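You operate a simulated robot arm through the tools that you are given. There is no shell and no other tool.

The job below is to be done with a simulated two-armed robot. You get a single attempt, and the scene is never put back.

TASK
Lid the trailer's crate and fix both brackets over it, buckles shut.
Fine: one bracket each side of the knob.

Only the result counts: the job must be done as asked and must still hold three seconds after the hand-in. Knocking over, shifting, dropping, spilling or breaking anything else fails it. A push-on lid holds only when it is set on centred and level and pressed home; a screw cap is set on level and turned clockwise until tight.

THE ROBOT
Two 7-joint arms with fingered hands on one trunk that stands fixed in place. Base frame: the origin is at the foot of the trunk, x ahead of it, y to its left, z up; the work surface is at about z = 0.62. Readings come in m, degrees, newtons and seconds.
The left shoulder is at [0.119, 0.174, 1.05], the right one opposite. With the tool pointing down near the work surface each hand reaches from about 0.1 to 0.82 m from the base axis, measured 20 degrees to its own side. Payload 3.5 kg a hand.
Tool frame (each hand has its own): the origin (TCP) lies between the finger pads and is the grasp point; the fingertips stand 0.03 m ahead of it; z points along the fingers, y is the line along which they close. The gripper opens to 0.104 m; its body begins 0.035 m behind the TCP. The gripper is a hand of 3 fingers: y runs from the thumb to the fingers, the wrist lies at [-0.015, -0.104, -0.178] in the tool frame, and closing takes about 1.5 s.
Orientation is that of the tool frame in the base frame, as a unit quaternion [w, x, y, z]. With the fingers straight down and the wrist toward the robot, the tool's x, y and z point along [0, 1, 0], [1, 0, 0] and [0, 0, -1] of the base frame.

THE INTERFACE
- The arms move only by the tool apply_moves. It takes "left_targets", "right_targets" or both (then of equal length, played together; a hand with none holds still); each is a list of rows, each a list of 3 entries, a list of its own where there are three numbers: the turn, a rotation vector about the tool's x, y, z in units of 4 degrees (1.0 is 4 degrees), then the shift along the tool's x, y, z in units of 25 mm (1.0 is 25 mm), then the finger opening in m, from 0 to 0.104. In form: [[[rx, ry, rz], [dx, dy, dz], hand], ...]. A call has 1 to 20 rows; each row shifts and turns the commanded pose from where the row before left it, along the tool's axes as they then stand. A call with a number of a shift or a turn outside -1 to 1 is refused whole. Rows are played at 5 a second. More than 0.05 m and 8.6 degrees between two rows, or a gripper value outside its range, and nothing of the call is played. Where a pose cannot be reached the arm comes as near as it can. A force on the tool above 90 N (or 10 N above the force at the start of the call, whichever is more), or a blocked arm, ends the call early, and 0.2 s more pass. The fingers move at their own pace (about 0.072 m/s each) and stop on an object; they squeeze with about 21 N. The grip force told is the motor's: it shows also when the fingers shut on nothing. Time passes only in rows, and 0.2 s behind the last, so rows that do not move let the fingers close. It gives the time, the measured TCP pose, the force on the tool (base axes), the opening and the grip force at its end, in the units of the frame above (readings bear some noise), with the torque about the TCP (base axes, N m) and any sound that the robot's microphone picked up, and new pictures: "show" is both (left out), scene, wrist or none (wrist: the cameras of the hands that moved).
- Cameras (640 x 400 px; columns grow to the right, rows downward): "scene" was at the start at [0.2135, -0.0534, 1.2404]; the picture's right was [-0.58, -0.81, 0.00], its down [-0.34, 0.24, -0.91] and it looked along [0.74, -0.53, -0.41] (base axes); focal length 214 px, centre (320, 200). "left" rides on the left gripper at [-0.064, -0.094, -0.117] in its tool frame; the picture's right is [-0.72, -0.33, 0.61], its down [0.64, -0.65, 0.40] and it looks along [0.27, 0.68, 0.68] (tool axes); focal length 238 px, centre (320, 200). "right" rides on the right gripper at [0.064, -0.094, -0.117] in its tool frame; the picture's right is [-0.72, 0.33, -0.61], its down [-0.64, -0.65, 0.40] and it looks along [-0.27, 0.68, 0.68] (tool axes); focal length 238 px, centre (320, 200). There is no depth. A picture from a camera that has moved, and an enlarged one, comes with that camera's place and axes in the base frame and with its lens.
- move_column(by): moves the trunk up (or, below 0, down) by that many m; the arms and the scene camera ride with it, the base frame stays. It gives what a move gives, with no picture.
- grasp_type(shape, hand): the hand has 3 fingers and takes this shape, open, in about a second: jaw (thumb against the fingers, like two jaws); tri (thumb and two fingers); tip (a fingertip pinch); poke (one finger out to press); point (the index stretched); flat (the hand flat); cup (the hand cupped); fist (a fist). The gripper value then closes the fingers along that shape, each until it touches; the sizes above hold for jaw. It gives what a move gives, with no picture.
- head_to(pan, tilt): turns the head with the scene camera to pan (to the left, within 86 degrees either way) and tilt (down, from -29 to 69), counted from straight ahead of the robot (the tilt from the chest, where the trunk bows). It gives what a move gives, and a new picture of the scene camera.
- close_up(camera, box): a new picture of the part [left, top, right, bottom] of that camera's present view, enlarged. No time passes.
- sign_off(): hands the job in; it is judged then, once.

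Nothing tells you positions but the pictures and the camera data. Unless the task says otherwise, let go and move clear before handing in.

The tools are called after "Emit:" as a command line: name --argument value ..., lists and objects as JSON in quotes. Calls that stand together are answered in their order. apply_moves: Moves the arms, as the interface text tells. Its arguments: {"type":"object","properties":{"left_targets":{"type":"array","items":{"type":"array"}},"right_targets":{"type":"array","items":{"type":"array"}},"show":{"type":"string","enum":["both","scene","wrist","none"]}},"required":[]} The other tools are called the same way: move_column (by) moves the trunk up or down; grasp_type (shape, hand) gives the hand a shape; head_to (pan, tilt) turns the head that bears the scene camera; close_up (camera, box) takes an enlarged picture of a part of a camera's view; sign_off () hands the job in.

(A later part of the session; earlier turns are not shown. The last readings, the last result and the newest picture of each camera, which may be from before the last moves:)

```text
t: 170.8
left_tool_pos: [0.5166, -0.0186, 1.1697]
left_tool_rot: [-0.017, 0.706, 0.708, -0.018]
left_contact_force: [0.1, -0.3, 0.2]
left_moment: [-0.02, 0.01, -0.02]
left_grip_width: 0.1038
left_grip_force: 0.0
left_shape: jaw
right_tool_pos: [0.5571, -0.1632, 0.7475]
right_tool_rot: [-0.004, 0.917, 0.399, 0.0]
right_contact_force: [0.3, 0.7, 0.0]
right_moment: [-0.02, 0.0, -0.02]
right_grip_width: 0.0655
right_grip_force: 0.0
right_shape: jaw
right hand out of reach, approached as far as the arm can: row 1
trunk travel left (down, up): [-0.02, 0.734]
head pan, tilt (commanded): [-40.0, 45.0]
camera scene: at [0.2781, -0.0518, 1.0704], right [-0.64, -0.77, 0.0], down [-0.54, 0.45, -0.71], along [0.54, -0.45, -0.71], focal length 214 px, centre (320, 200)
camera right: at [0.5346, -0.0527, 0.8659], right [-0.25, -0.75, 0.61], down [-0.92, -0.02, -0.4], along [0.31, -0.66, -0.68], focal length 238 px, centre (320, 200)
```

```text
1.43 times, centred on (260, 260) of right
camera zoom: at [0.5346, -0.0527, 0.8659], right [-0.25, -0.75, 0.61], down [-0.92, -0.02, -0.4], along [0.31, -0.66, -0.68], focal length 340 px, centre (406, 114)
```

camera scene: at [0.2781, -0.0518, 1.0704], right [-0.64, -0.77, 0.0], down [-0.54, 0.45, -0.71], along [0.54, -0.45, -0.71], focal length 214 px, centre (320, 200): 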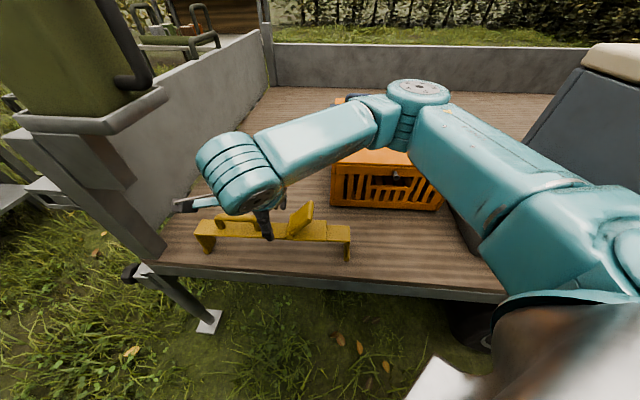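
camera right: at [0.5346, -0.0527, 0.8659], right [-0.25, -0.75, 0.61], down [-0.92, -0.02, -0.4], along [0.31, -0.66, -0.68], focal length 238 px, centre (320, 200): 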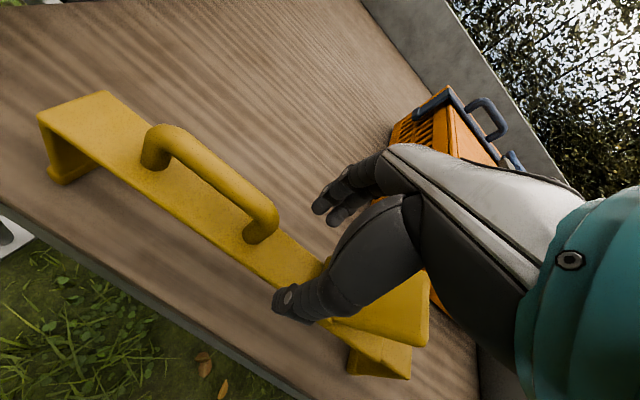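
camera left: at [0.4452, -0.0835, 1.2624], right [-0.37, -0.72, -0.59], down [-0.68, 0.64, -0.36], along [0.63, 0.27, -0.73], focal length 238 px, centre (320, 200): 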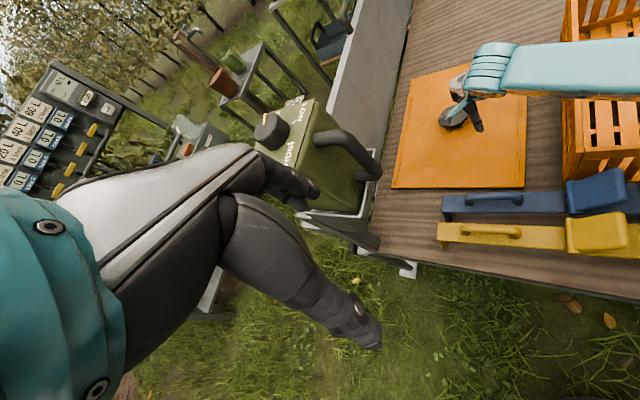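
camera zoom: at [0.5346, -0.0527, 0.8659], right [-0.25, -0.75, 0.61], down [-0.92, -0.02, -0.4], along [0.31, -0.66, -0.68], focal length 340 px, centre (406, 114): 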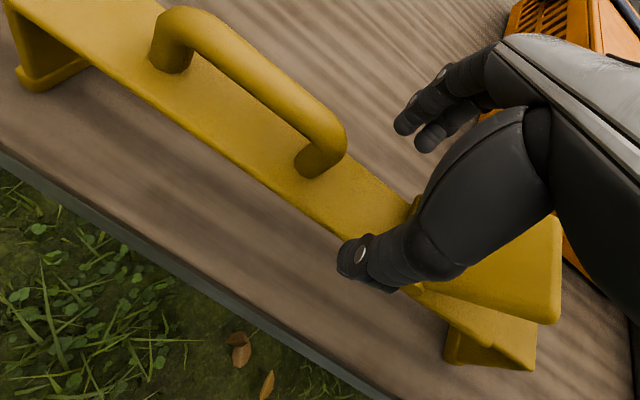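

I'm positioned between handle and hinge. I'll go deeper than last time (TCP about 0.709) so the fingertips get properly under the strap's edges.

Emit:
apply_moves --right_targets '[[[0, 0, 0], [0, 0, 0.5], 0.066], [[0, 0, 0], [0, 0, 0.5], 0.066], [[0, 0, 0], [0, 0, 0.55], 0.066], [[0, 0, 0], [0, 0, 0], 0.066]]'

Emit:
close_up --camera "scene" --box '[200, 190, 360, 280]'

Emit:
close_up --camera "right" --box '[100, 120, 420, 400]'

```text
t: 171.8
left_tool_pos: [0.5165, -0.0179, 1.1703]
left_tool_rot: [-0.016, 0.706, 0.707, -0.018]
left_contact_force: [0.2, -0.5, -0.4]
left_moment: [0.02, 0.0, 0.0]
left_grip_width: 0.1036
left_grip_force: 0.0
left_shape: jaw
right_tool_pos: [0.5593, -0.1628, 0.7119]
right_tool_rot: [-0.003, 0.917, 0.398, 0.0]
right_contact_force: [0.1, -0.1, 0.5]
right_moment: [-0.04, 0.02, -0.01]
right_grip_width: 0.0658
right_grip_force: 0.1
right_shape: jaw
right hand out of reach, approached as far as the arm can: row 2
trunk travel left (down, up): [-0.02, 0.734]
head pan, tilt (commanded): [-40.0, 45.0]
camera scene: at [0.2783, -0.0519, 1.0704], right [-0.64, -0.77, 0.0], down [-0.54, 0.45, -0.71], along [0.54, -0.45, -0.71], focal length 214 px, centre (320, 200)
camera right: at [0.5362, -0.0532, 0.8304], right [-0.25, -0.75, 0.61], down [-0.92, -0.02, -0.4], along [0.31, -0.66, -0.68], focal length 238 px, centre (320, 200)
```

scene: 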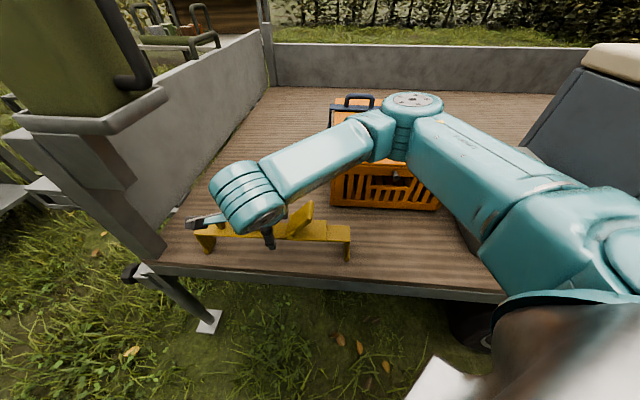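
right: 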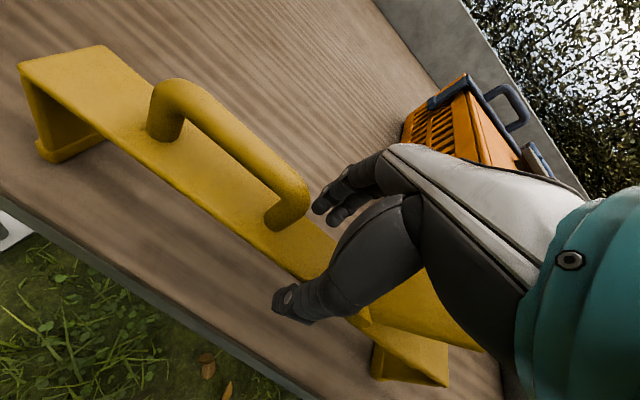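

```text
4.00 times, centred on (280, 235) of scene
camera zoom: at [0.2783, -0.0519, 1.0704], right [-0.64, -0.77, 0.0], down [-0.54, 0.45, -0.71], along [0.54, -0.45, -0.71], focal length 858 px, centre (480, 60)
```

zoom: 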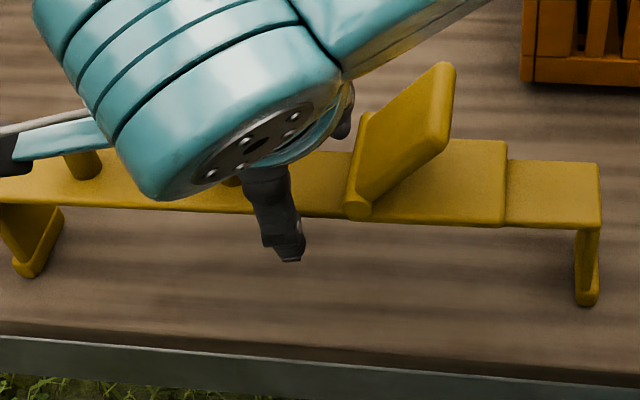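

```text
1.43 times, centred on (260, 260) of right
camera zoom: at [0.5362, -0.0532, 0.8304], right [-0.25, -0.75, 0.61], down [-0.92, -0.02, -0.4], along [0.31, -0.66, -0.68], focal length 340 px, centre (406, 114)
```

zoom: 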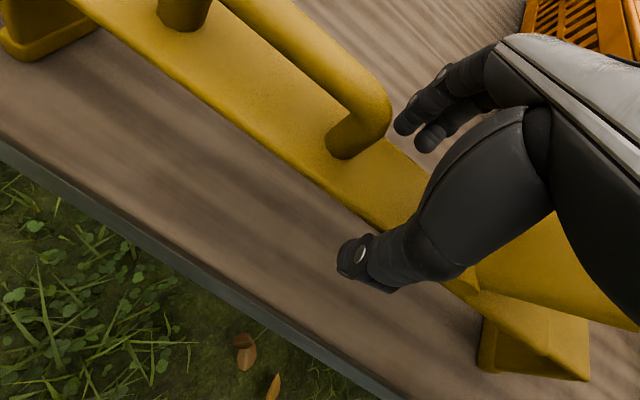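

Tips are well below the strap's underside on both sides. I'll close slowly.

Emit:
apply_moves --right_targets '[[[0, 0, 0], [0, -0.1, 0.1], 0.06], [[0, 0, 0], [0, 0, 0], 0.052], [[0, 0, 0], [0, 0, 0], 0.046], [[0, 0, 0], [0, 0, 0], 0.04], [[0, 0, 0], [0, 0, 0], 0.03], [[0, 0, 0], [0, 0, 0], 0.0], [[0, 0, 0], [0, 0, 0], 0.0], [[0, 0, 0], [0, 0, 0], 0.0]]'

Emit:
close_up --camera "scene" --box '[180, 180, 370, 280]'

Emit:
close_up --camera "right" --box '[100, 120, 420, 400]'

```text
t: 173.6
left_tool_pos: [0.517, -0.019, 1.1706]
left_tool_rot: [-0.017, 0.706, 0.708, -0.019]
left_contact_force: [0.7, 0.5, 0.6]
left_moment: [0.01, -0.01, 0.0]
left_grip_width: 0.1038
left_grip_force: 0.1
left_shape: jaw
right_tool_pos: [0.5581, -0.162, 0.7089]
right_tool_rot: [-0.004, 0.917, 0.398, -0.001]
right_contact_force: [0.3, -0.1, -1.4]
right_moment: [0.01, 0.0, -0.01]
right_grip_width: 0.0273
right_grip_force: 21.1
right_shape: jaw
trunk travel left (down, up): [-0.02, 0.734]
head pan, tilt (commanded): [-40.0, 45.0]
camera scene: at [0.2784, -0.0519, 1.0703], right [-0.64, -0.77, 0.0], down [-0.54, 0.45, -0.71], along [0.54, -0.45, -0.71], focal length 214 px, centre (320, 200)
camera right: at [0.5347, -0.053, 0.8282], right [-0.25, -0.75, 0.61], down [-0.92, -0.02, -0.4], along [0.31, -0.66, -0.69], focal length 238 px, centre (320, 200)
```

scene: 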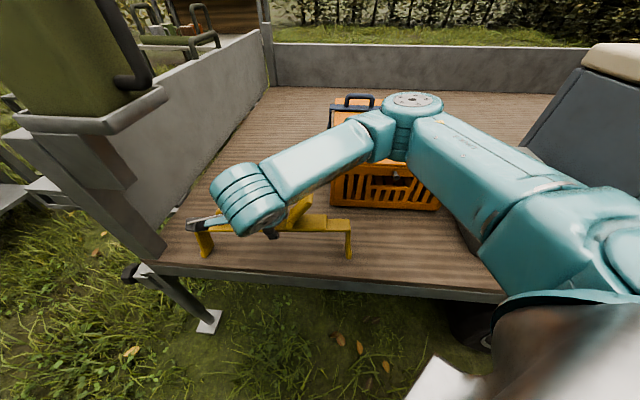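
right: 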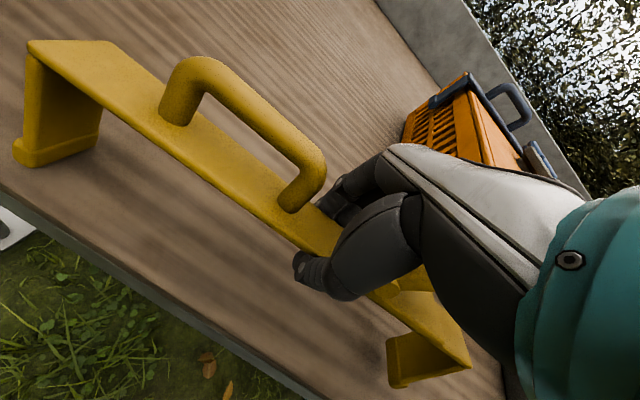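

```text
3.37 times, centred on (275, 230) of scene
camera zoom: at [0.2784, -0.0519, 1.0703], right [-0.64, -0.77, 0.0], down [-0.54, 0.45, -0.71], along [0.54, -0.45, -0.71], focal length 722 px, centre (472, 99)
```

zoom: 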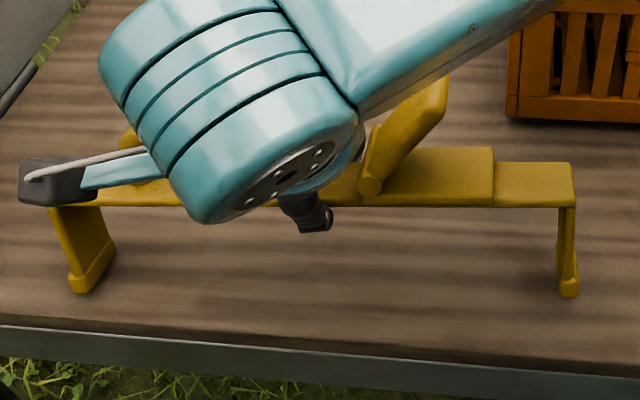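

```text
1.43 times, centred on (260, 260) of right
camera zoom: at [0.5347, -0.053, 0.8282], right [-0.25, -0.75, 0.61], down [-0.92, -0.02, -0.4], along [0.31, -0.66, -0.69], focal length 340 px, centre (406, 114)
```

zoom: 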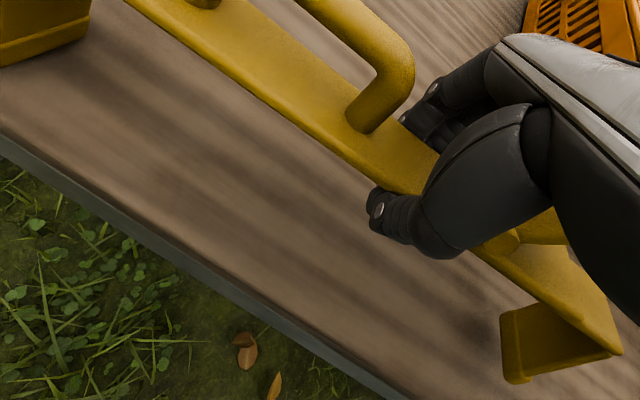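

The bracket is hooked on the fingertips, upright though rolled slightly. I'll lift it a few centimetres and check how it hangs.

Emit:
apply_moves --right_targets '[[[0, 0, 0], [0, 0, -0.4], 0.0], [[0, 0, 0], [0, 0, -0.6], 0.0], [[0, 0, 0], [0, 0, -0.8], 0.0], [[0, 0, 0], [0, 0, -0.8], 0.0], [[0, 0, 0], [0, 0, -0.8], 0.0], [[0, 0, 0], [0, 0, 0], 0.0]]'

Emit:
close_up --camera "scene" --box '[150, 130, 390, 280]'

Emit:
close_up --camera "right" --box '[0, 0, 500, 400]'

```text
t: 175.0
left_tool_pos: [0.5171, -0.0175, 1.1708]
left_tool_rot: [-0.017, 0.706, 0.708, -0.019]
left_contact_force: [-0.3, 0.0, -0.1]
left_moment: [0.03, 0.0, 0.04]
left_grip_width: 0.1037
left_grip_force: 0.1
left_shape: jaw
right_tool_pos: [0.5592, -0.1631, 0.795]
right_tool_rot: [-0.005, 0.917, 0.399, -0.001]
right_contact_force: [0.8, -0.5, -2.5]
right_moment: [-0.04, 0.01, 0.01]
right_grip_width: 0.0272
right_grip_force: 21.0
right_shape: jaw
trunk travel left (down, up): [-0.02, 0.734]
head pan, tilt (commanded): [-40.0, 45.0]
camera scene: at [0.2784, -0.0519, 1.0703], right [-0.64, -0.77, 0.0], down [-0.54, 0.45, -0.71], along [0.54, -0.45, -0.71], focal length 214 px, centre (320, 200)
camera right: at [0.5354, -0.0533, 0.914], right [-0.25, -0.75, 0.61], down [-0.92, -0.02, -0.4], along [0.31, -0.66, -0.69], focal length 238 px, centre (320, 200)
```

scene: 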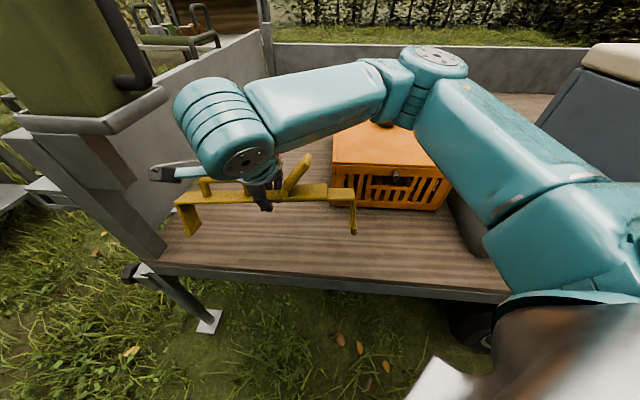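
right: 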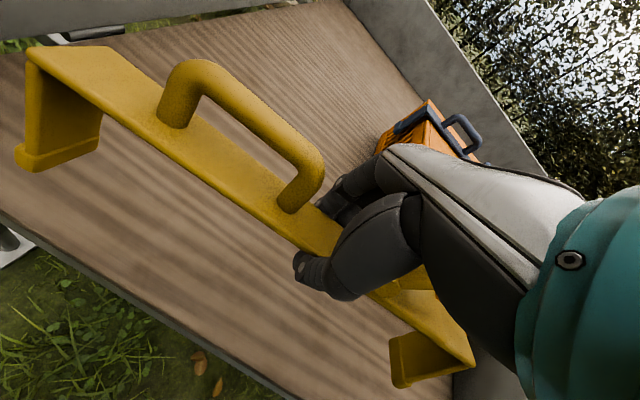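

```text
2.67 times, centred on (270, 205) of scene
camera zoom: at [0.2784, -0.0519, 1.0703], right [-0.64, -0.77, 0.0], down [-0.54, 0.45, -0.71], along [0.54, -0.45, -0.71], focal length 572 px, centre (453, 187)
```

zoom: 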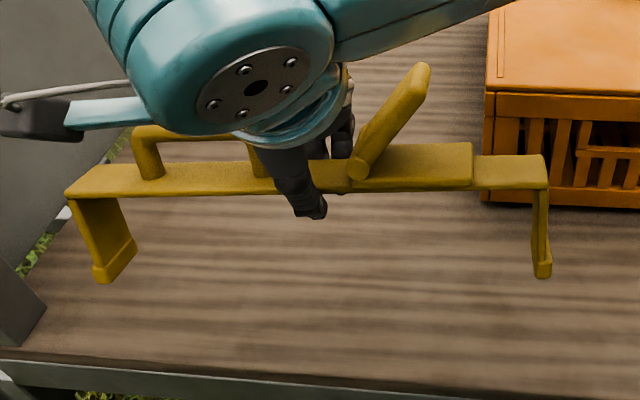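

```text
1.00 times, centred on (250, 200) of right (not enlarged: the box is as wide or as high as the picture)
camera zoom: at [0.5354, -0.0533, 0.914], right [-0.25, -0.75, 0.61], down [-0.92, -0.02, -0.4], along [0.31, -0.66, -0.69], focal length 238 px, centre (390, 200)
```

zoom: 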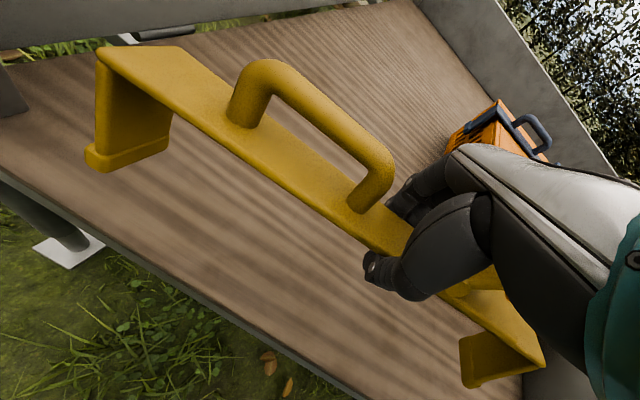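

The bracket is held upright and stable. I'll raise the trunk 10 cm (clearing the crate and grey box) and look at everything from there.

Emit:
move_column --by 0.1

Emit:
head_to --pan -45 --tilt 42

Emit:
close_up --camera "scene" --box '[150, 90, 390, 250]'

Emit:
close_up --camera "scene" --box '[280, 120, 430, 250]'

```text
t: 176.3
left_tool_pos: [0.517, -0.0186, 1.27]
left_tool_rot: [-0.017, 0.706, 0.707, -0.018]
left_contact_force: [-0.4, 0.2, 0.4]
left_moment: [0.01, 0.03, -0.02]
left_grip_width: 0.1038
left_grip_force: 0.0
left_shape: jaw
right_tool_pos: [0.5258, -0.1639, 0.9504]
right_tool_rot: [0.023, 0.915, 0.397, 0.062]
right_contact_force: [-2.5, -1.8, -0.8]
right_moment: [0.02, -0.01, -0.02]
right_grip_width: 0.0272
right_grip_force: 20.7
right_shape: jaw
trunk travel left (down, up): [-0.12, 0.634]
head pan, tilt (commanded): [-40.0, 45.0]
```

```text
t: 176.9
left_tool_pos: [0.5163, -0.0186, 1.2708]
left_tool_rot: [-0.017, 0.706, 0.708, -0.019]
left_contact_force: [0.4, 0.1, -1.0]
left_moment: [0.01, 0.0, -0.01]
left_grip_width: 0.1037
left_grip_force: 0.1
left_shape: jaw
right_tool_pos: [0.5249, -0.1628, 0.9513]
right_tool_rot: [0.024, 0.915, 0.398, 0.063]
right_contact_force: [-2.5, -2.3, -1.5]
right_moment: [-0.01, 0.02, -0.03]
right_grip_width: 0.0271
right_grip_force: 20.8
right_shape: jaw
trunk travel left (down, up): [-0.12, 0.634]
head pan, tilt (commanded): [-45.0, 42.0]
camera scene: at [0.2144, -0.059, 1.1817], right [-0.71, -0.71, 0.0], down [-0.47, 0.47, -0.74], along [0.53, -0.52, -0.67], focal length 214 px, centre (320, 200)
```

scene: 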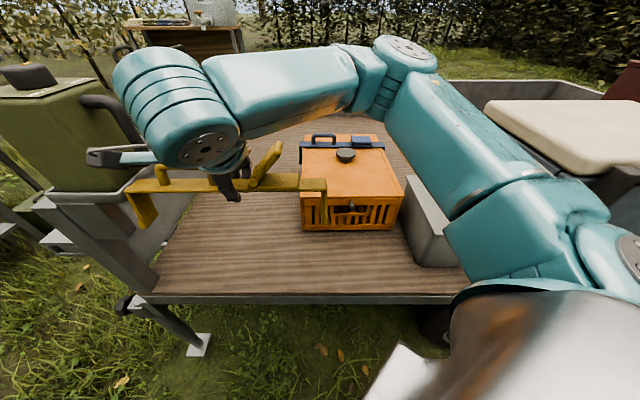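

```text
2.50 times, centred on (270, 170) of scene
camera zoom: at [0.2144, -0.059, 1.1817], right [-0.71, -0.71, 0.0], down [-0.47, 0.47, -0.74], along [0.53, -0.52, -0.67], focal length 536 px, centre (445, 275)
```

zoom: 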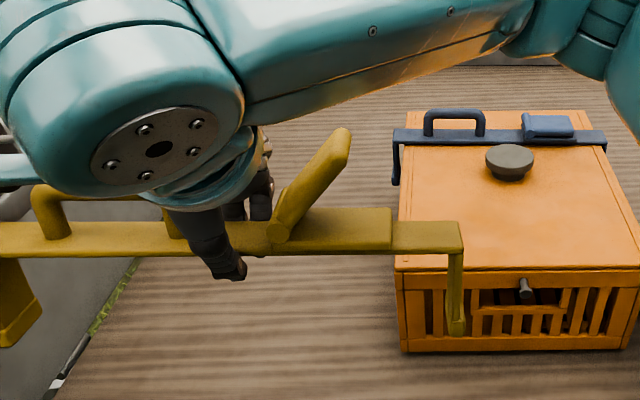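

```text
3.08 times, centred on (355, 185) of scene
camera zoom: at [0.2144, -0.059, 1.1817], right [-0.71, -0.71, 0.0], down [-0.47, 0.47, -0.74], along [0.53, -0.52, -0.67], focal length 660 px, centre (212, 246)
```

zoom: 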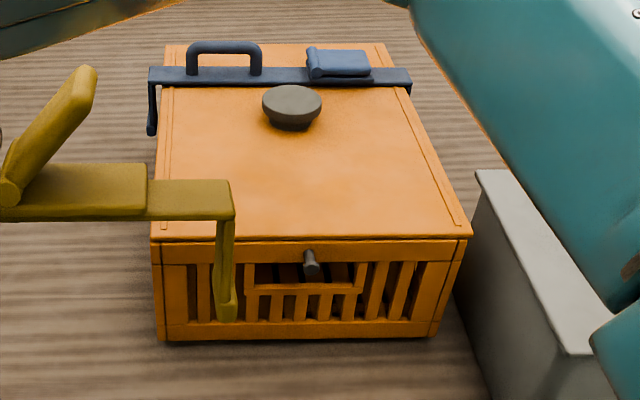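

The bracket's left end seems to be brushing the jerrycan's shelf (about 3 N). I'll move right, away from it, at once.

Emit:
apply_moves --right_targets '[[[0, 0, 0], [-0.6, 0, 0], 0.0], [[0, 0, 0], [-0.8, 0, 0], 0.0], [[0, 0, 0], [-0.8, 0, 0], 0.0], [[0, 0, 0], [0, 0, 0], 0.0]]'

Emit:
close_up --camera "scene" --box '[0, 50, 240, 250]'

```text
t: 177.9
left_tool_pos: [0.5167, -0.0172, 1.2703]
left_tool_rot: [-0.017, 0.706, 0.708, -0.019]
left_contact_force: [-0.3, -0.9, -0.3]
left_moment: [-0.01, 0.02, 0.04]
left_grip_width: 0.1036
left_grip_force: 0.0
left_shape: jaw
right_tool_pos: [0.4894, -0.203, 0.9449]
right_tool_rot: [0.023, 0.915, 0.398, 0.063]
right_contact_force: [0.4, 0.5, -1.9]
right_moment: [-0.01, 0.03, 0.0]
right_grip_width: 0.0272
right_grip_force: 20.7
right_shape: jaw
trunk travel left (down, up): [-0.12, 0.634]
head pan, tilt (commanded): [-45.0, 42.0]
camera scene: at [0.2147, -0.0588, 1.1816], right [-0.71, -0.71, 0.0], down [-0.47, 0.47, -0.74], along [0.53, -0.53, -0.67], focal length 214 px, centre (320, 200)
camera right: at [0.4501, -0.0937, 1.0601], right [-0.33, -0.75, 0.57], down [-0.85, -0.02, -0.52], along [0.41, -0.66, -0.64], focal length 238 px, centre (320, 200)
```

scene: 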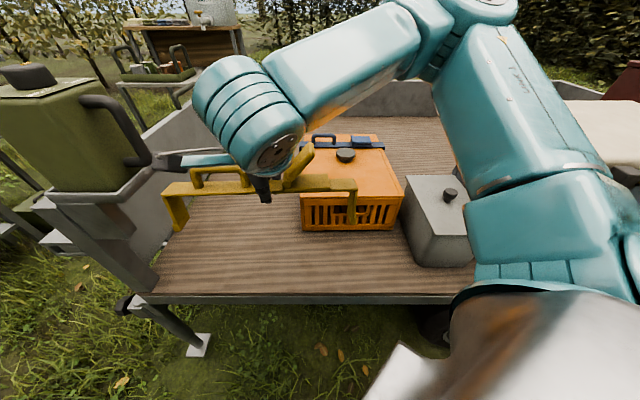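
right: 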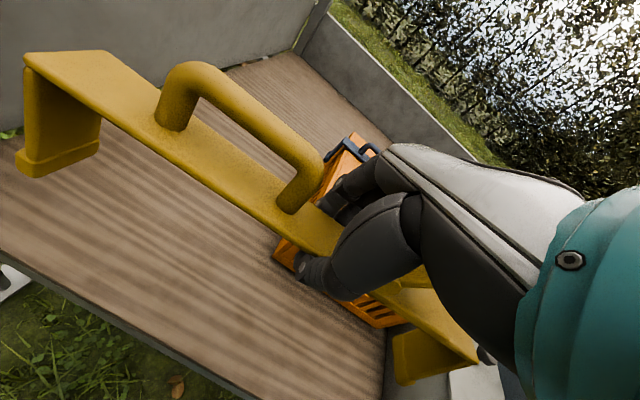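

```text
2.00 times, centred on (120, 150) of scene
camera zoom: at [0.2147, -0.0588, 1.1816], right [-0.71, -0.71, 0.0], down [-0.47, 0.47, -0.74], along [0.53, -0.53, -0.67], focal length 429 px, centre (720, 300)
```

zoom: 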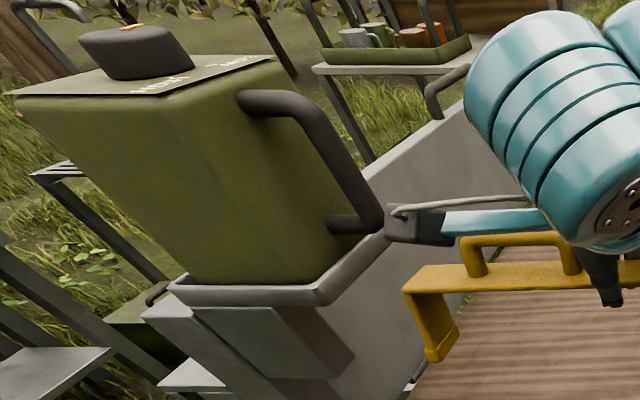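

The jerrycan hasn't moved and the contact is gone. The crate's lid centre line is now near p = 0.0185 with about 1° turn; I'll carry the bracket over to the near side of the knob at height.

Emit:
apply_moves --right_targets '[[[0, 0, 0], [-0.722, 0.5, 0], 0.0], [[0, 0, 0], [-0.722, 0.94, 0.017], 0.0], [[0, 0, 0], [-0.722, 0.94, 0.017], 0.0], [[0, 0, 0], [-0.722, 0.94, 0.017], 0.0], [[0, 0, 0], [-0.722, 0.94, 0.017], 0.0], [[0, 0, 0], [-0.722, 0.94, 0.017], 0.0], [[0, 0, 0], [-0.722, 0.94, 0.017], 0.0], [[0, 0, 0], [-0.722, 0.94, 0.017], 0.0], [[0, 0, 0], [-0.722, 0.94, 0.017], 0.0], [[0, 0, 0], [-0.722, 0.94, 0.017], 0.0], [[0, 0, 0], [-0.722, 0.94, 0.017], 0.0], [[0, 0, 0], [0, 0.44, 0], 0.0], [[0, 0, 0], [0, 0, 0], 0.0]]'

Emit:
close_up --camera "scene" --box '[240, 90, 440, 240]'

```text
t: 180.8
left_tool_pos: [0.5168, -0.0178, 1.2706]
left_tool_rot: [-0.016, 0.707, 0.707, -0.018]
left_contact_force: [0.0, -0.1, 0.2]
left_moment: [0.03, 0.02, 0.0]
left_grip_width: 0.1038
left_grip_force: 0.2
left_shape: jaw
right_tool_pos: [0.5431, -0.5265, 0.9458]
right_tool_rot: [0.023, 0.915, 0.398, 0.063]
right_contact_force: [0.3, 0.4, -1.9]
right_moment: [0.03, -0.01, 0.0]
right_grip_width: 0.0267
right_grip_force: 21.1
right_shape: jaw
trunk travel left (down, up): [-0.12, 0.634]
head pan, tilt (commanded): [-45.0, 42.0]
camera scene: at [0.2146, -0.0589, 1.1816], right [-0.71, -0.71, 0.0], down [-0.47, 0.47, -0.74], along [0.53, -0.53, -0.67], focal length 214 px, centre (320, 200)
camera right: at [0.5041, -0.4163, 1.0607], right [-0.33, -0.75, 0.57], down [-0.85, -0.02, -0.52], along [0.41, -0.66, -0.64], focal length 238 px, centre (320, 200)
```

scene: 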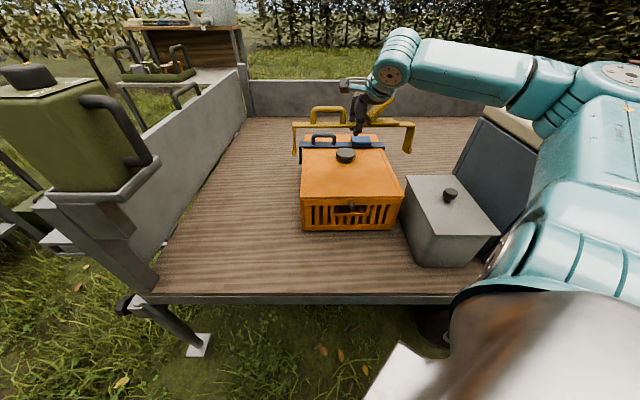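
right: 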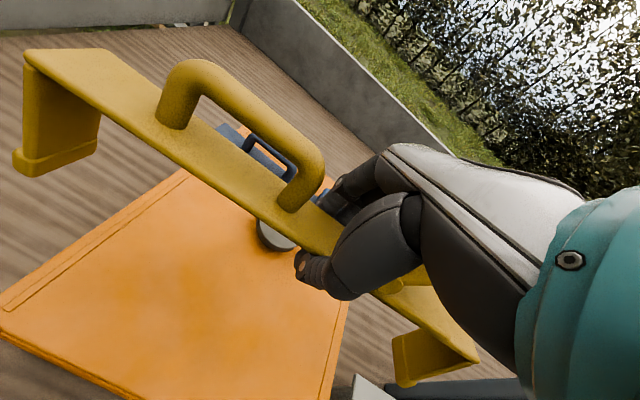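

```text
2.67 times, centred on (340, 165) of scene
camera zoom: at [0.2146, -0.0589, 1.1816], right [-0.71, -0.71, 0.0], down [-0.47, 0.47, -0.74], along [0.53, -0.53, -0.67], focal length 572 px, centre (267, 293)
```

zoom: 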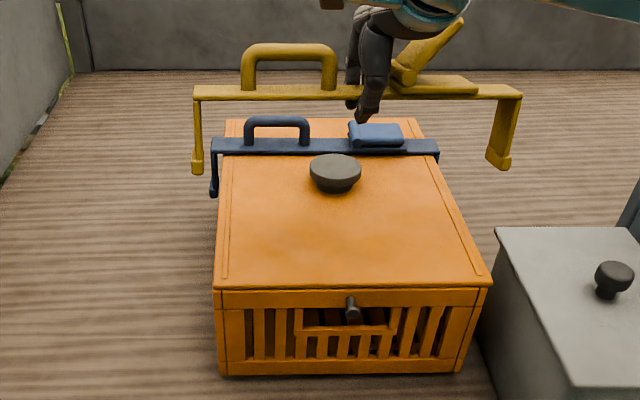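

The yellow bracket hangs level, square to the crate and almost centred. I'll shift 1.5 cm nearer and lower until the toes are just above the lid.

Emit:
apply_moves --right_targets '[[[0, 0, 0], [-0.077, -0.214, 0.679], 0.0], [[0, 0, 0], [-0.077, -0.214, 0.679], 0.0], [[0, 0, 0], [-0.077, -0.214, 0.679], 0.0], [[0, 0, 0], [-0.077, -0.214, 0.679], 0.0], [[0, 0, 0], [0, 0, 0], 0.0]]' --show "wrist"

Emit:
close_up --camera "scene" --box '[280, 110, 430, 220]'

Emit:
close_up --camera "scene" --box '[280, 140, 330, 190]'

Emit:
close_up --camera "scene" --box '[370, 140, 420, 190]'

```text
t: 181.9
left_tool_pos: [0.516, -0.0185, 1.2704]
left_tool_rot: [-0.016, 0.706, 0.708, -0.018]
left_contact_force: [0.7, -0.2, 0.1]
left_moment: [0.0, 0.0, 0.04]
left_grip_width: 0.1036
left_grip_force: 0.0
left_shape: jaw
right_tool_pos: [0.5308, -0.5157, 0.8761]
right_tool_rot: [0.023, 0.915, 0.399, 0.063]
right_contact_force: [-0.8, -0.3, -1.9]
right_moment: [0.03, 0.01, 0.0]
right_grip_width: 0.0266
right_grip_force: 20.9
right_shape: jaw
trunk travel left (down, up): [-0.12, 0.634]
head pan, tilt (commanded): [-45.0, 42.0]
camera right: at [0.4922, -0.406, 0.9902], right [-0.33, -0.75, 0.57], down [-0.85, -0.02, -0.52], along [0.41, -0.66, -0.64], focal length 238 px, centre (320, 200)
```

right: 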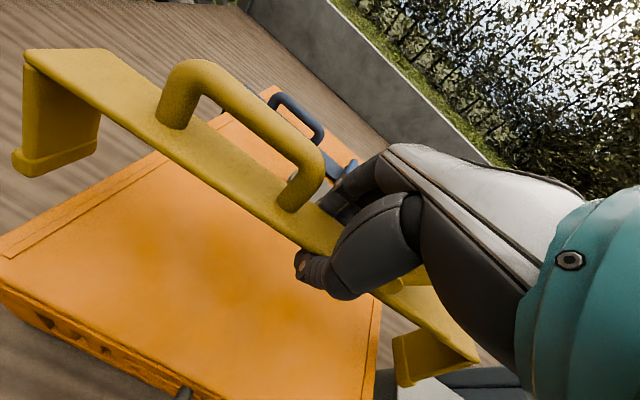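

```text
3.64 times, centred on (355, 165) of scene
camera zoom: at [0.2145, -0.0588, 1.1817], right [-0.71, -0.71, 0.0], down [-0.47, 0.47, -0.74], along [0.53, -0.53, -0.67], focal length 780 px, centre (193, 327)
```

zoom: 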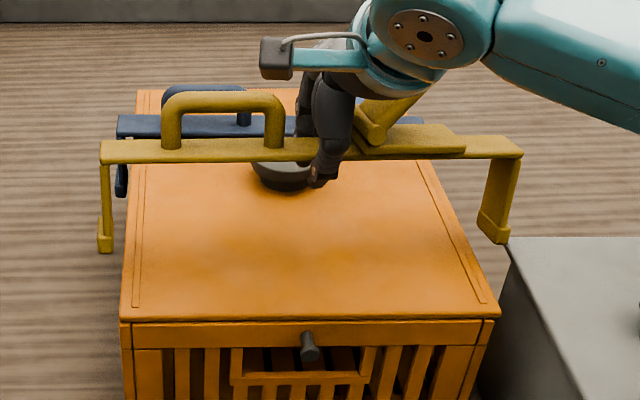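

```text
8.00 times, centred on (305, 165) of scene
camera zoom: at [0.2145, -0.0588, 1.1817], right [-0.71, -0.71, 0.0], down [-0.47, 0.47, -0.74], along [0.53, -0.53, -0.67], focal length 1716 px, centre (440, 480)
```

zoom: 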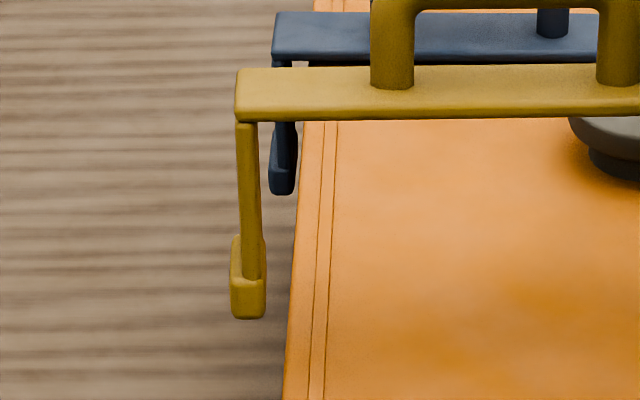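

```text
8.00 times, centred on (395, 165) of scene
camera zoom: at [0.2145, -0.0588, 1.1817], right [-0.71, -0.71, 0.0], down [-0.47, 0.47, -0.74], along [0.53, -0.53, -0.67], focal length 1716 px, centre (-280, 480)
```

zoom: 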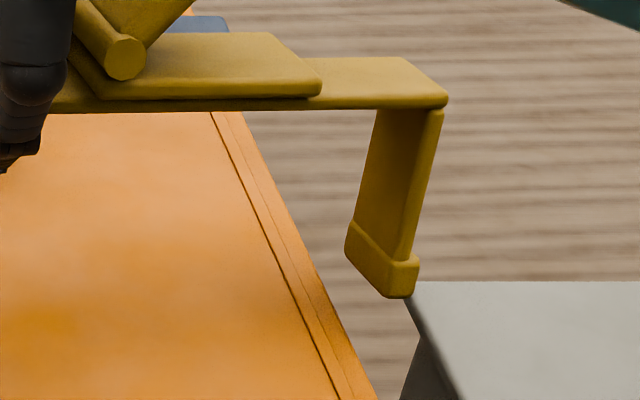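

The toes clear the lid by about 9 mm left and 15 mm right, and the grey box by about 2 cm. I'll shift 3 mm left and lower in checked steps.

Emit:
apply_moves --right_targets '[[[0, 0, 0], [0.08, -0.04, 0.4], 0.0], [[0, 0, 0], [-0.04, -0.037, 0.4], 0.0], [[0, 0, 0], [-0.04, -0.037, 0.4], 0.0], [[0, 0, 0], [0, 0, 0], 0.0]]' --show "none"

Emit:
close_up --camera "scene" --box '[280, 110, 430, 220]'

Emit:
close_up --camera "scene" --box '[370, 140, 420, 190]'

```text
t: 182.9
left_tool_pos: [0.5162, -0.0177, 1.2702]
left_tool_rot: [-0.017, 0.706, 0.708, -0.017]
left_contact_force: [-0.3, -0.6, 0.3]
left_moment: [0.02, 0.01, 0.0]
left_grip_width: 0.1038
left_grip_force: 0.1
left_shape: jaw
right_tool_pos: [0.5335, -0.5138, 0.8471]
right_tool_rot: [0.023, 0.915, 0.398, 0.063]
right_contact_force: [0.3, -0.4, -1.4]
right_moment: [0.0, 0.0, 0.0]
right_grip_width: 0.0266
right_grip_force: 21.6
right_shape: jaw
trunk travel left (down, up): [-0.12, 0.634]
head pan, tilt (commanded): [-45.0, 42.0]
```

```text
3.64 times, centred on (355, 165) of scene
camera zoom: at [0.2146, -0.0588, 1.1817], right [-0.71, -0.71, 0.0], down [-0.47, 0.47, -0.74], along [0.53, -0.53, -0.67], focal length 780 px, centre (193, 327)
```

zoom: 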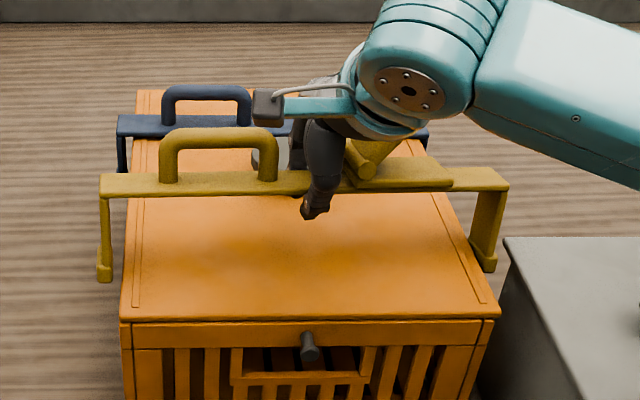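

```text
8.00 times, centred on (395, 165) of scene
camera zoom: at [0.2146, -0.0588, 1.1817], right [-0.71, -0.71, 0.0], down [-0.47, 0.47, -0.74], along [0.53, -0.53, -0.67], focal length 1716 px, centre (-280, 480)
```

zoom: 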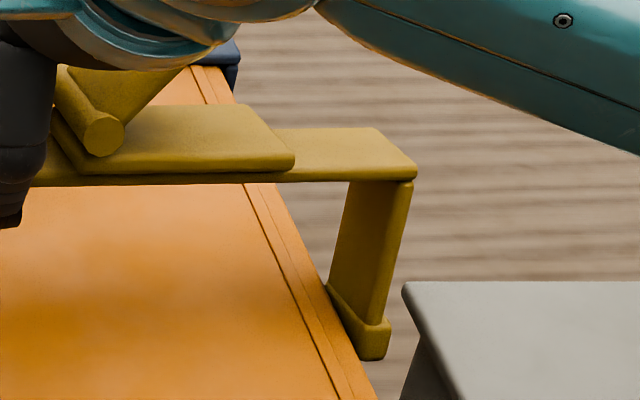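

Going down cleanly between lid and grey box. I'll continue to just above fingertip contact.

Emit:
apply_moves --right_targets '[[[0, 0, 0], [-0.04, -0.037, 0.4], 0.0], [[0, 0, 0], [-0.04, -0.037, 0.4], 0.0], [[0, 0, 0], [-0.03, -0.03, 0.35], 0.0], [[0, 0, 0], [0, 0, 0], 0.0]]' --show "none"

Emit:
close_up --camera "scene" --box '[280, 110, 430, 220]'

Emit:
close_up --camera "scene" --box '[330, 80, 530, 230]'

```text
t: 183.9
left_tool_pos: [0.5165, -0.0185, 1.27]
left_tool_rot: [-0.017, 0.706, 0.708, -0.018]
left_contact_force: [-1.0, 0.6, -0.5]
left_moment: [0.02, 0.0, 0.04]
left_grip_width: 0.1037
left_grip_force: 0.1
left_shape: jaw
right_tool_pos: [0.5328, -0.5144, 0.8173]
right_tool_rot: [0.024, 0.915, 0.398, 0.063]
right_contact_force: [1.2, -0.3, -2.3]
right_moment: [0.0, 0.01, -0.04]
right_grip_width: 0.0264
right_grip_force: 21.0
right_shape: jaw
trunk travel left (down, up): [-0.12, 0.634]
head pan, tilt (commanded): [-45.0, 42.0]
```

```text
3.64 times, centred on (355, 165) of scene
camera zoom: at [0.2146, -0.0589, 1.1817], right [-0.71, -0.71, 0.0], down [-0.47, 0.47, -0.74], along [0.53, -0.53, -0.67], focal length 780 px, centre (193, 327)
```

zoom: 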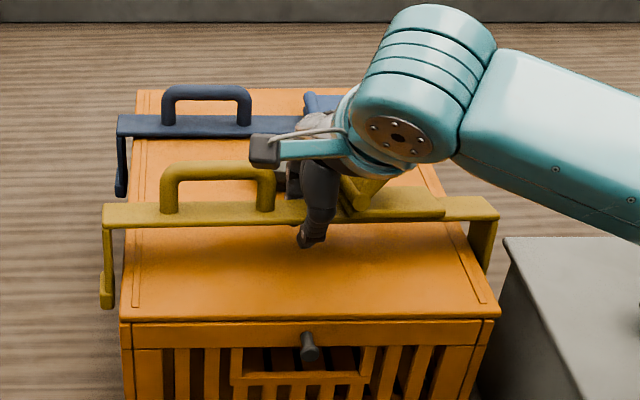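

```text
2.67 times, centred on (430, 155) of scene
camera zoom: at [0.2146, -0.0589, 1.1817], right [-0.71, -0.71, 0.0], down [-0.47, 0.47, -0.74], along [0.53, -0.53, -0.67], focal length 572 px, centre (27, 320)
```

zoom: 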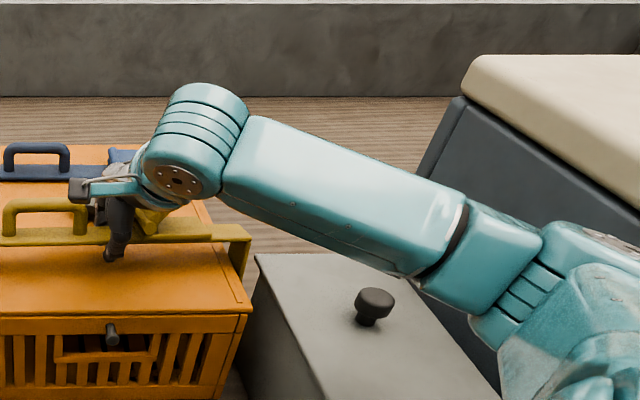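

Nothing but the bracket's weight is felt. I'll lower the last few millimetres until the fingertips touch the lid.

Emit:
apply_moves --right_targets '[[[0, 0, 0], [-0.02, -0.015, 0.16], 0.0], [[0, 0, 0], [-0.02, -0.015, 0.16], 0.0], [[0, 0, 0], [0, 0, 0], 0.0]]' --show "none"

Emit:
close_up --camera "scene" --box '[280, 110, 430, 220]'

```text
t: 184.8
left_tool_pos: [0.5168, -0.0179, 1.2717]
left_tool_rot: [-0.017, 0.707, 0.707, -0.017]
left_contact_force: [-0.4, 0.9, -0.4]
left_moment: [0.04, -0.02, -0.01]
left_grip_width: 0.1037
left_grip_force: 0.0
left_shape: jaw
right_tool_pos: [0.5335, -0.515, 0.8091]
right_tool_rot: [0.023, 0.915, 0.399, 0.063]
right_contact_force: [0.0, -0.4, -0.7]
right_moment: [0.02, -0.01, -0.03]
right_grip_width: 0.0267
right_grip_force: 21.2
right_shape: jaw
trunk travel left (down, up): [-0.12, 0.634]
head pan, tilt (commanded): [-45.0, 42.0]
```

```text
3.64 times, centred on (355, 165) of scene
camera zoom: at [0.2146, -0.0589, 1.1817], right [-0.71, -0.71, 0.0], down [-0.47, 0.47, -0.74], along [0.53, -0.53, -0.67], focal length 780 px, centre (193, 327)
```

zoom: 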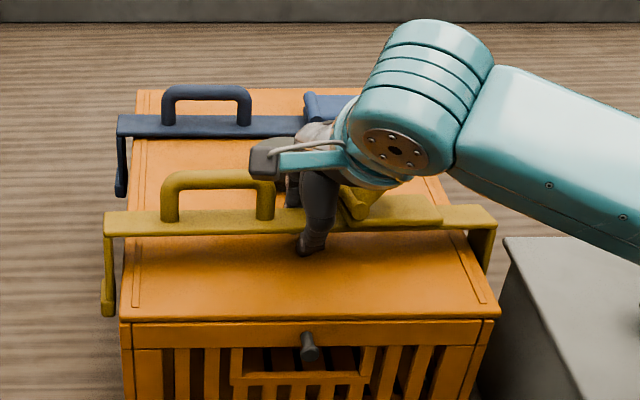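

The fingertips have just touched. I'll open slowly to let the strap down onto the lid.

Emit:
apply_moves --right_targets '[[[0, 0, 0], [0, 0, 0], 0.03], [[0, 0, 0], [0, 0, 0], 0.034], [[0, 0, 0], [0, 0, 0], 0.038], [[0, 0, 0], [0, 0, 0], 0.042], [[0, 0, 0], [0, 0, 0], 0.046], [[0, 0, 0], [0, 0, 0], 0.05], [[0, 0, 0], [0, 0, 0], 0.054], [[0, 0, 0], [0, 0, 0], 0.054]]' --show "wrist"

Emit:
close_up --camera "scene" --box '[280, 110, 430, 220]'

```text
t: 186.6
left_tool_pos: [0.5154, -0.0177, 1.2712]
left_tool_rot: [-0.016, 0.706, 0.707, -0.019]
left_contact_force: [0.2, 0.1, 0.0]
left_moment: [-0.01, 0.01, 0.0]
left_grip_width: 0.1038
left_grip_force: 0.1
left_shape: jaw
right_tool_pos: [0.5327, -0.5139, 0.8095]
right_tool_rot: [0.025, 0.915, 0.398, 0.064]
right_contact_force: [2.6, -1.6, 12.8]
right_moment: [0.11, 0.18, 0.01]
right_grip_width: 0.0493
right_grip_force: 0.0
right_shape: jaw
trunk travel left (down, up): [-0.12, 0.634]
head pan, tilt (commanded): [-45.0, 42.0]
camera right: at [0.4937, -0.4039, 0.9244], right [-0.33, -0.75, 0.57], down [-0.85, -0.02, -0.53], along [0.41, -0.66, -0.63], focal length 238 px, centre (320, 200)
```

right: 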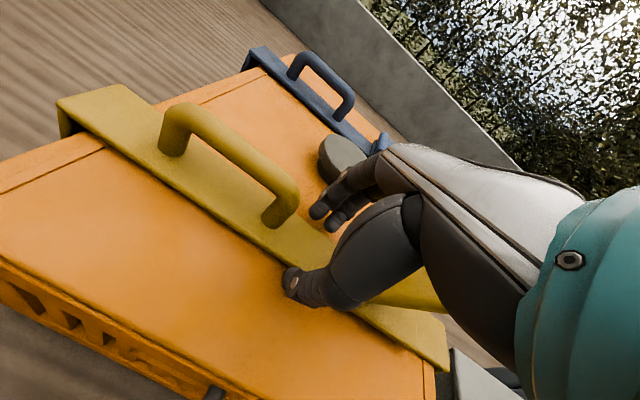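

```text
3.64 times, centred on (355, 165) of scene
camera zoom: at [0.2138, -0.0581, 1.1819], right [-0.71, -0.71, 0.0], down [-0.47, 0.47, -0.74], along [0.53, -0.53, -0.67], focal length 780 px, centre (193, 327)
```

zoom: 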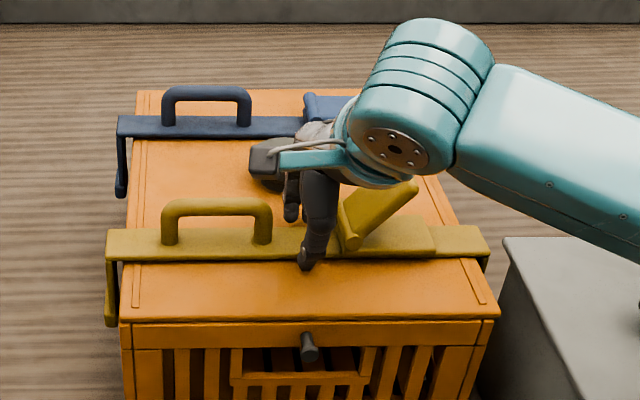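

Yellow is down on the lid. I'll withdraw the hand straight up.

Emit:
apply_moves --right_targets '[[[0, 0, 0], [0.04, 0.037, -0.4], 0.054], [[0, 0, 0], [0.077, 0.074, -0.793], 0.058], [[0, 0, 0], [0.077, 0.074, -0.793], 0.06], [[0, 0, 0], [0.077, 0.074, -0.793], 0.06], [[0, 0, 0], [0.077, 0.074, -0.793], 0.06], [[0, 0, 0], [0.077, 0.074, -0.793], 0.06], [[0, 0, 0], [0, 0, 0], 0.06]]'

Emit:
close_up --camera "scene" --box '[280, 110, 430, 220]'

Emit:
close_up --camera "scene" --box '[290, 150, 340, 200]'

Emit:
close_up --camera "scene" --box '[350, 140, 410, 200]'

```text
t: 188.2
left_tool_pos: [0.517, -0.0178, 1.2706]
left_tool_rot: [-0.017, 0.707, 0.707, -0.019]
left_contact_force: [-0.7, -0.2, 0.1]
left_moment: [0.0, 0.01, 0.02]
left_grip_width: 0.1039
left_grip_force: 0.0
left_shape: jaw
right_tool_pos: [0.5321, -0.5141, 0.9194]
right_tool_rot: [0.023, 0.915, 0.398, 0.062]
right_contact_force: [0.2, -0.2, 0.5]
right_moment: [-0.03, 0.04, 0.05]
right_grip_width: 0.0598
right_grip_force: 0.0
right_shape: jaw
trunk travel left (down, up): [-0.12, 0.634]
head pan, tilt (commanded): [-45.0, 42.0]
camera scene: at [0.2145, -0.0587, 1.1817], right [-0.71, -0.71, 0.0], down [-0.47, 0.47, -0.74], along [0.53, -0.53, -0.67], focal length 214 px, centre (320, 200)
camera right: at [0.4937, -0.4041, 1.0334], right [-0.33, -0.75, 0.57], down [-0.85, -0.02, -0.52], along [0.41, -0.66, -0.64], focal length 238 px, centre (320, 200)
```

scene: 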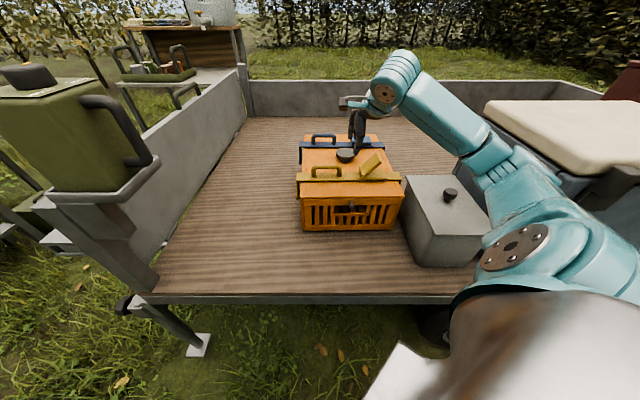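
right: 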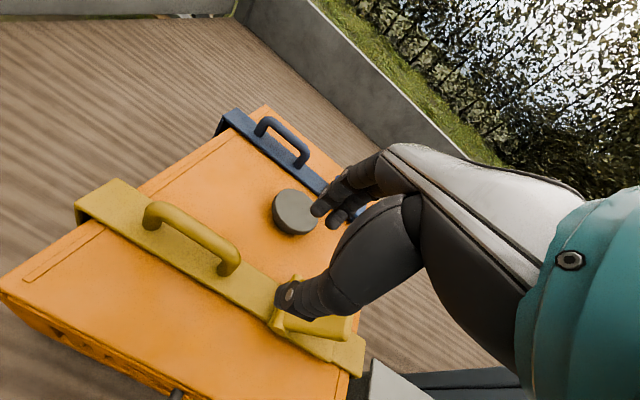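

```text
3.64 times, centred on (355, 165) of scene
camera zoom: at [0.2145, -0.0587, 1.1817], right [-0.71, -0.71, 0.0], down [-0.47, 0.47, -0.74], along [0.53, -0.53, -0.67], focal length 780 px, centre (193, 327)
```

zoom: 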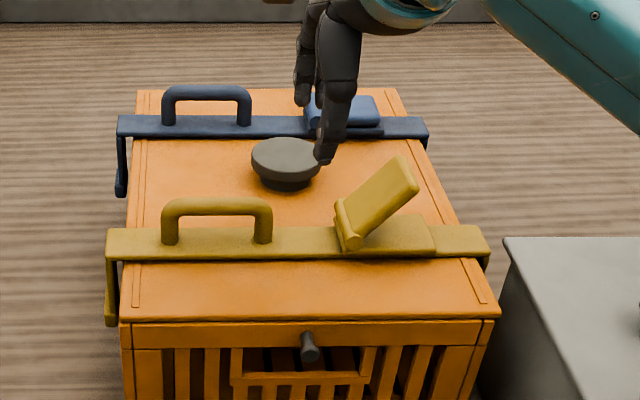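

```text
8.00 times, centred on (315, 175) of scene
camera zoom: at [0.2145, -0.0587, 1.1817], right [-0.71, -0.71, 0.0], down [-0.47, 0.47, -0.74], along [0.53, -0.53, -0.67], focal length 1716 px, centre (360, 400)
```

zoom: 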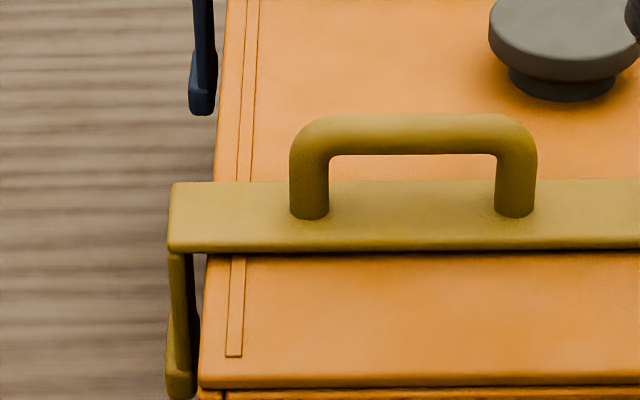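

```text
6.67 times, centred on (380, 170) of scene
camera zoom: at [0.2145, -0.0587, 1.1817], right [-0.71, -0.71, 0.0], down [-0.47, 0.47, -0.74], along [0.53, -0.53, -0.67], focal length 1430 px, centre (-80, 400)
```

zoom: 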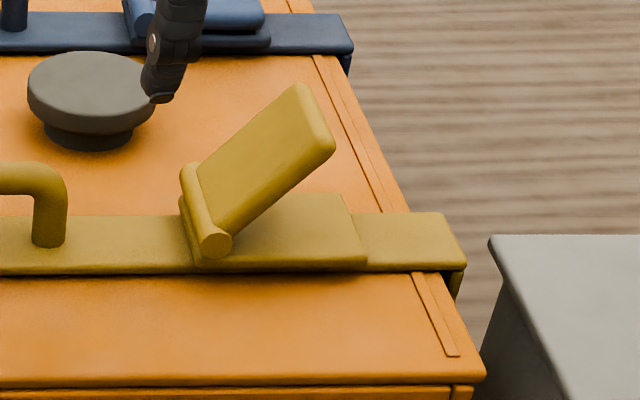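

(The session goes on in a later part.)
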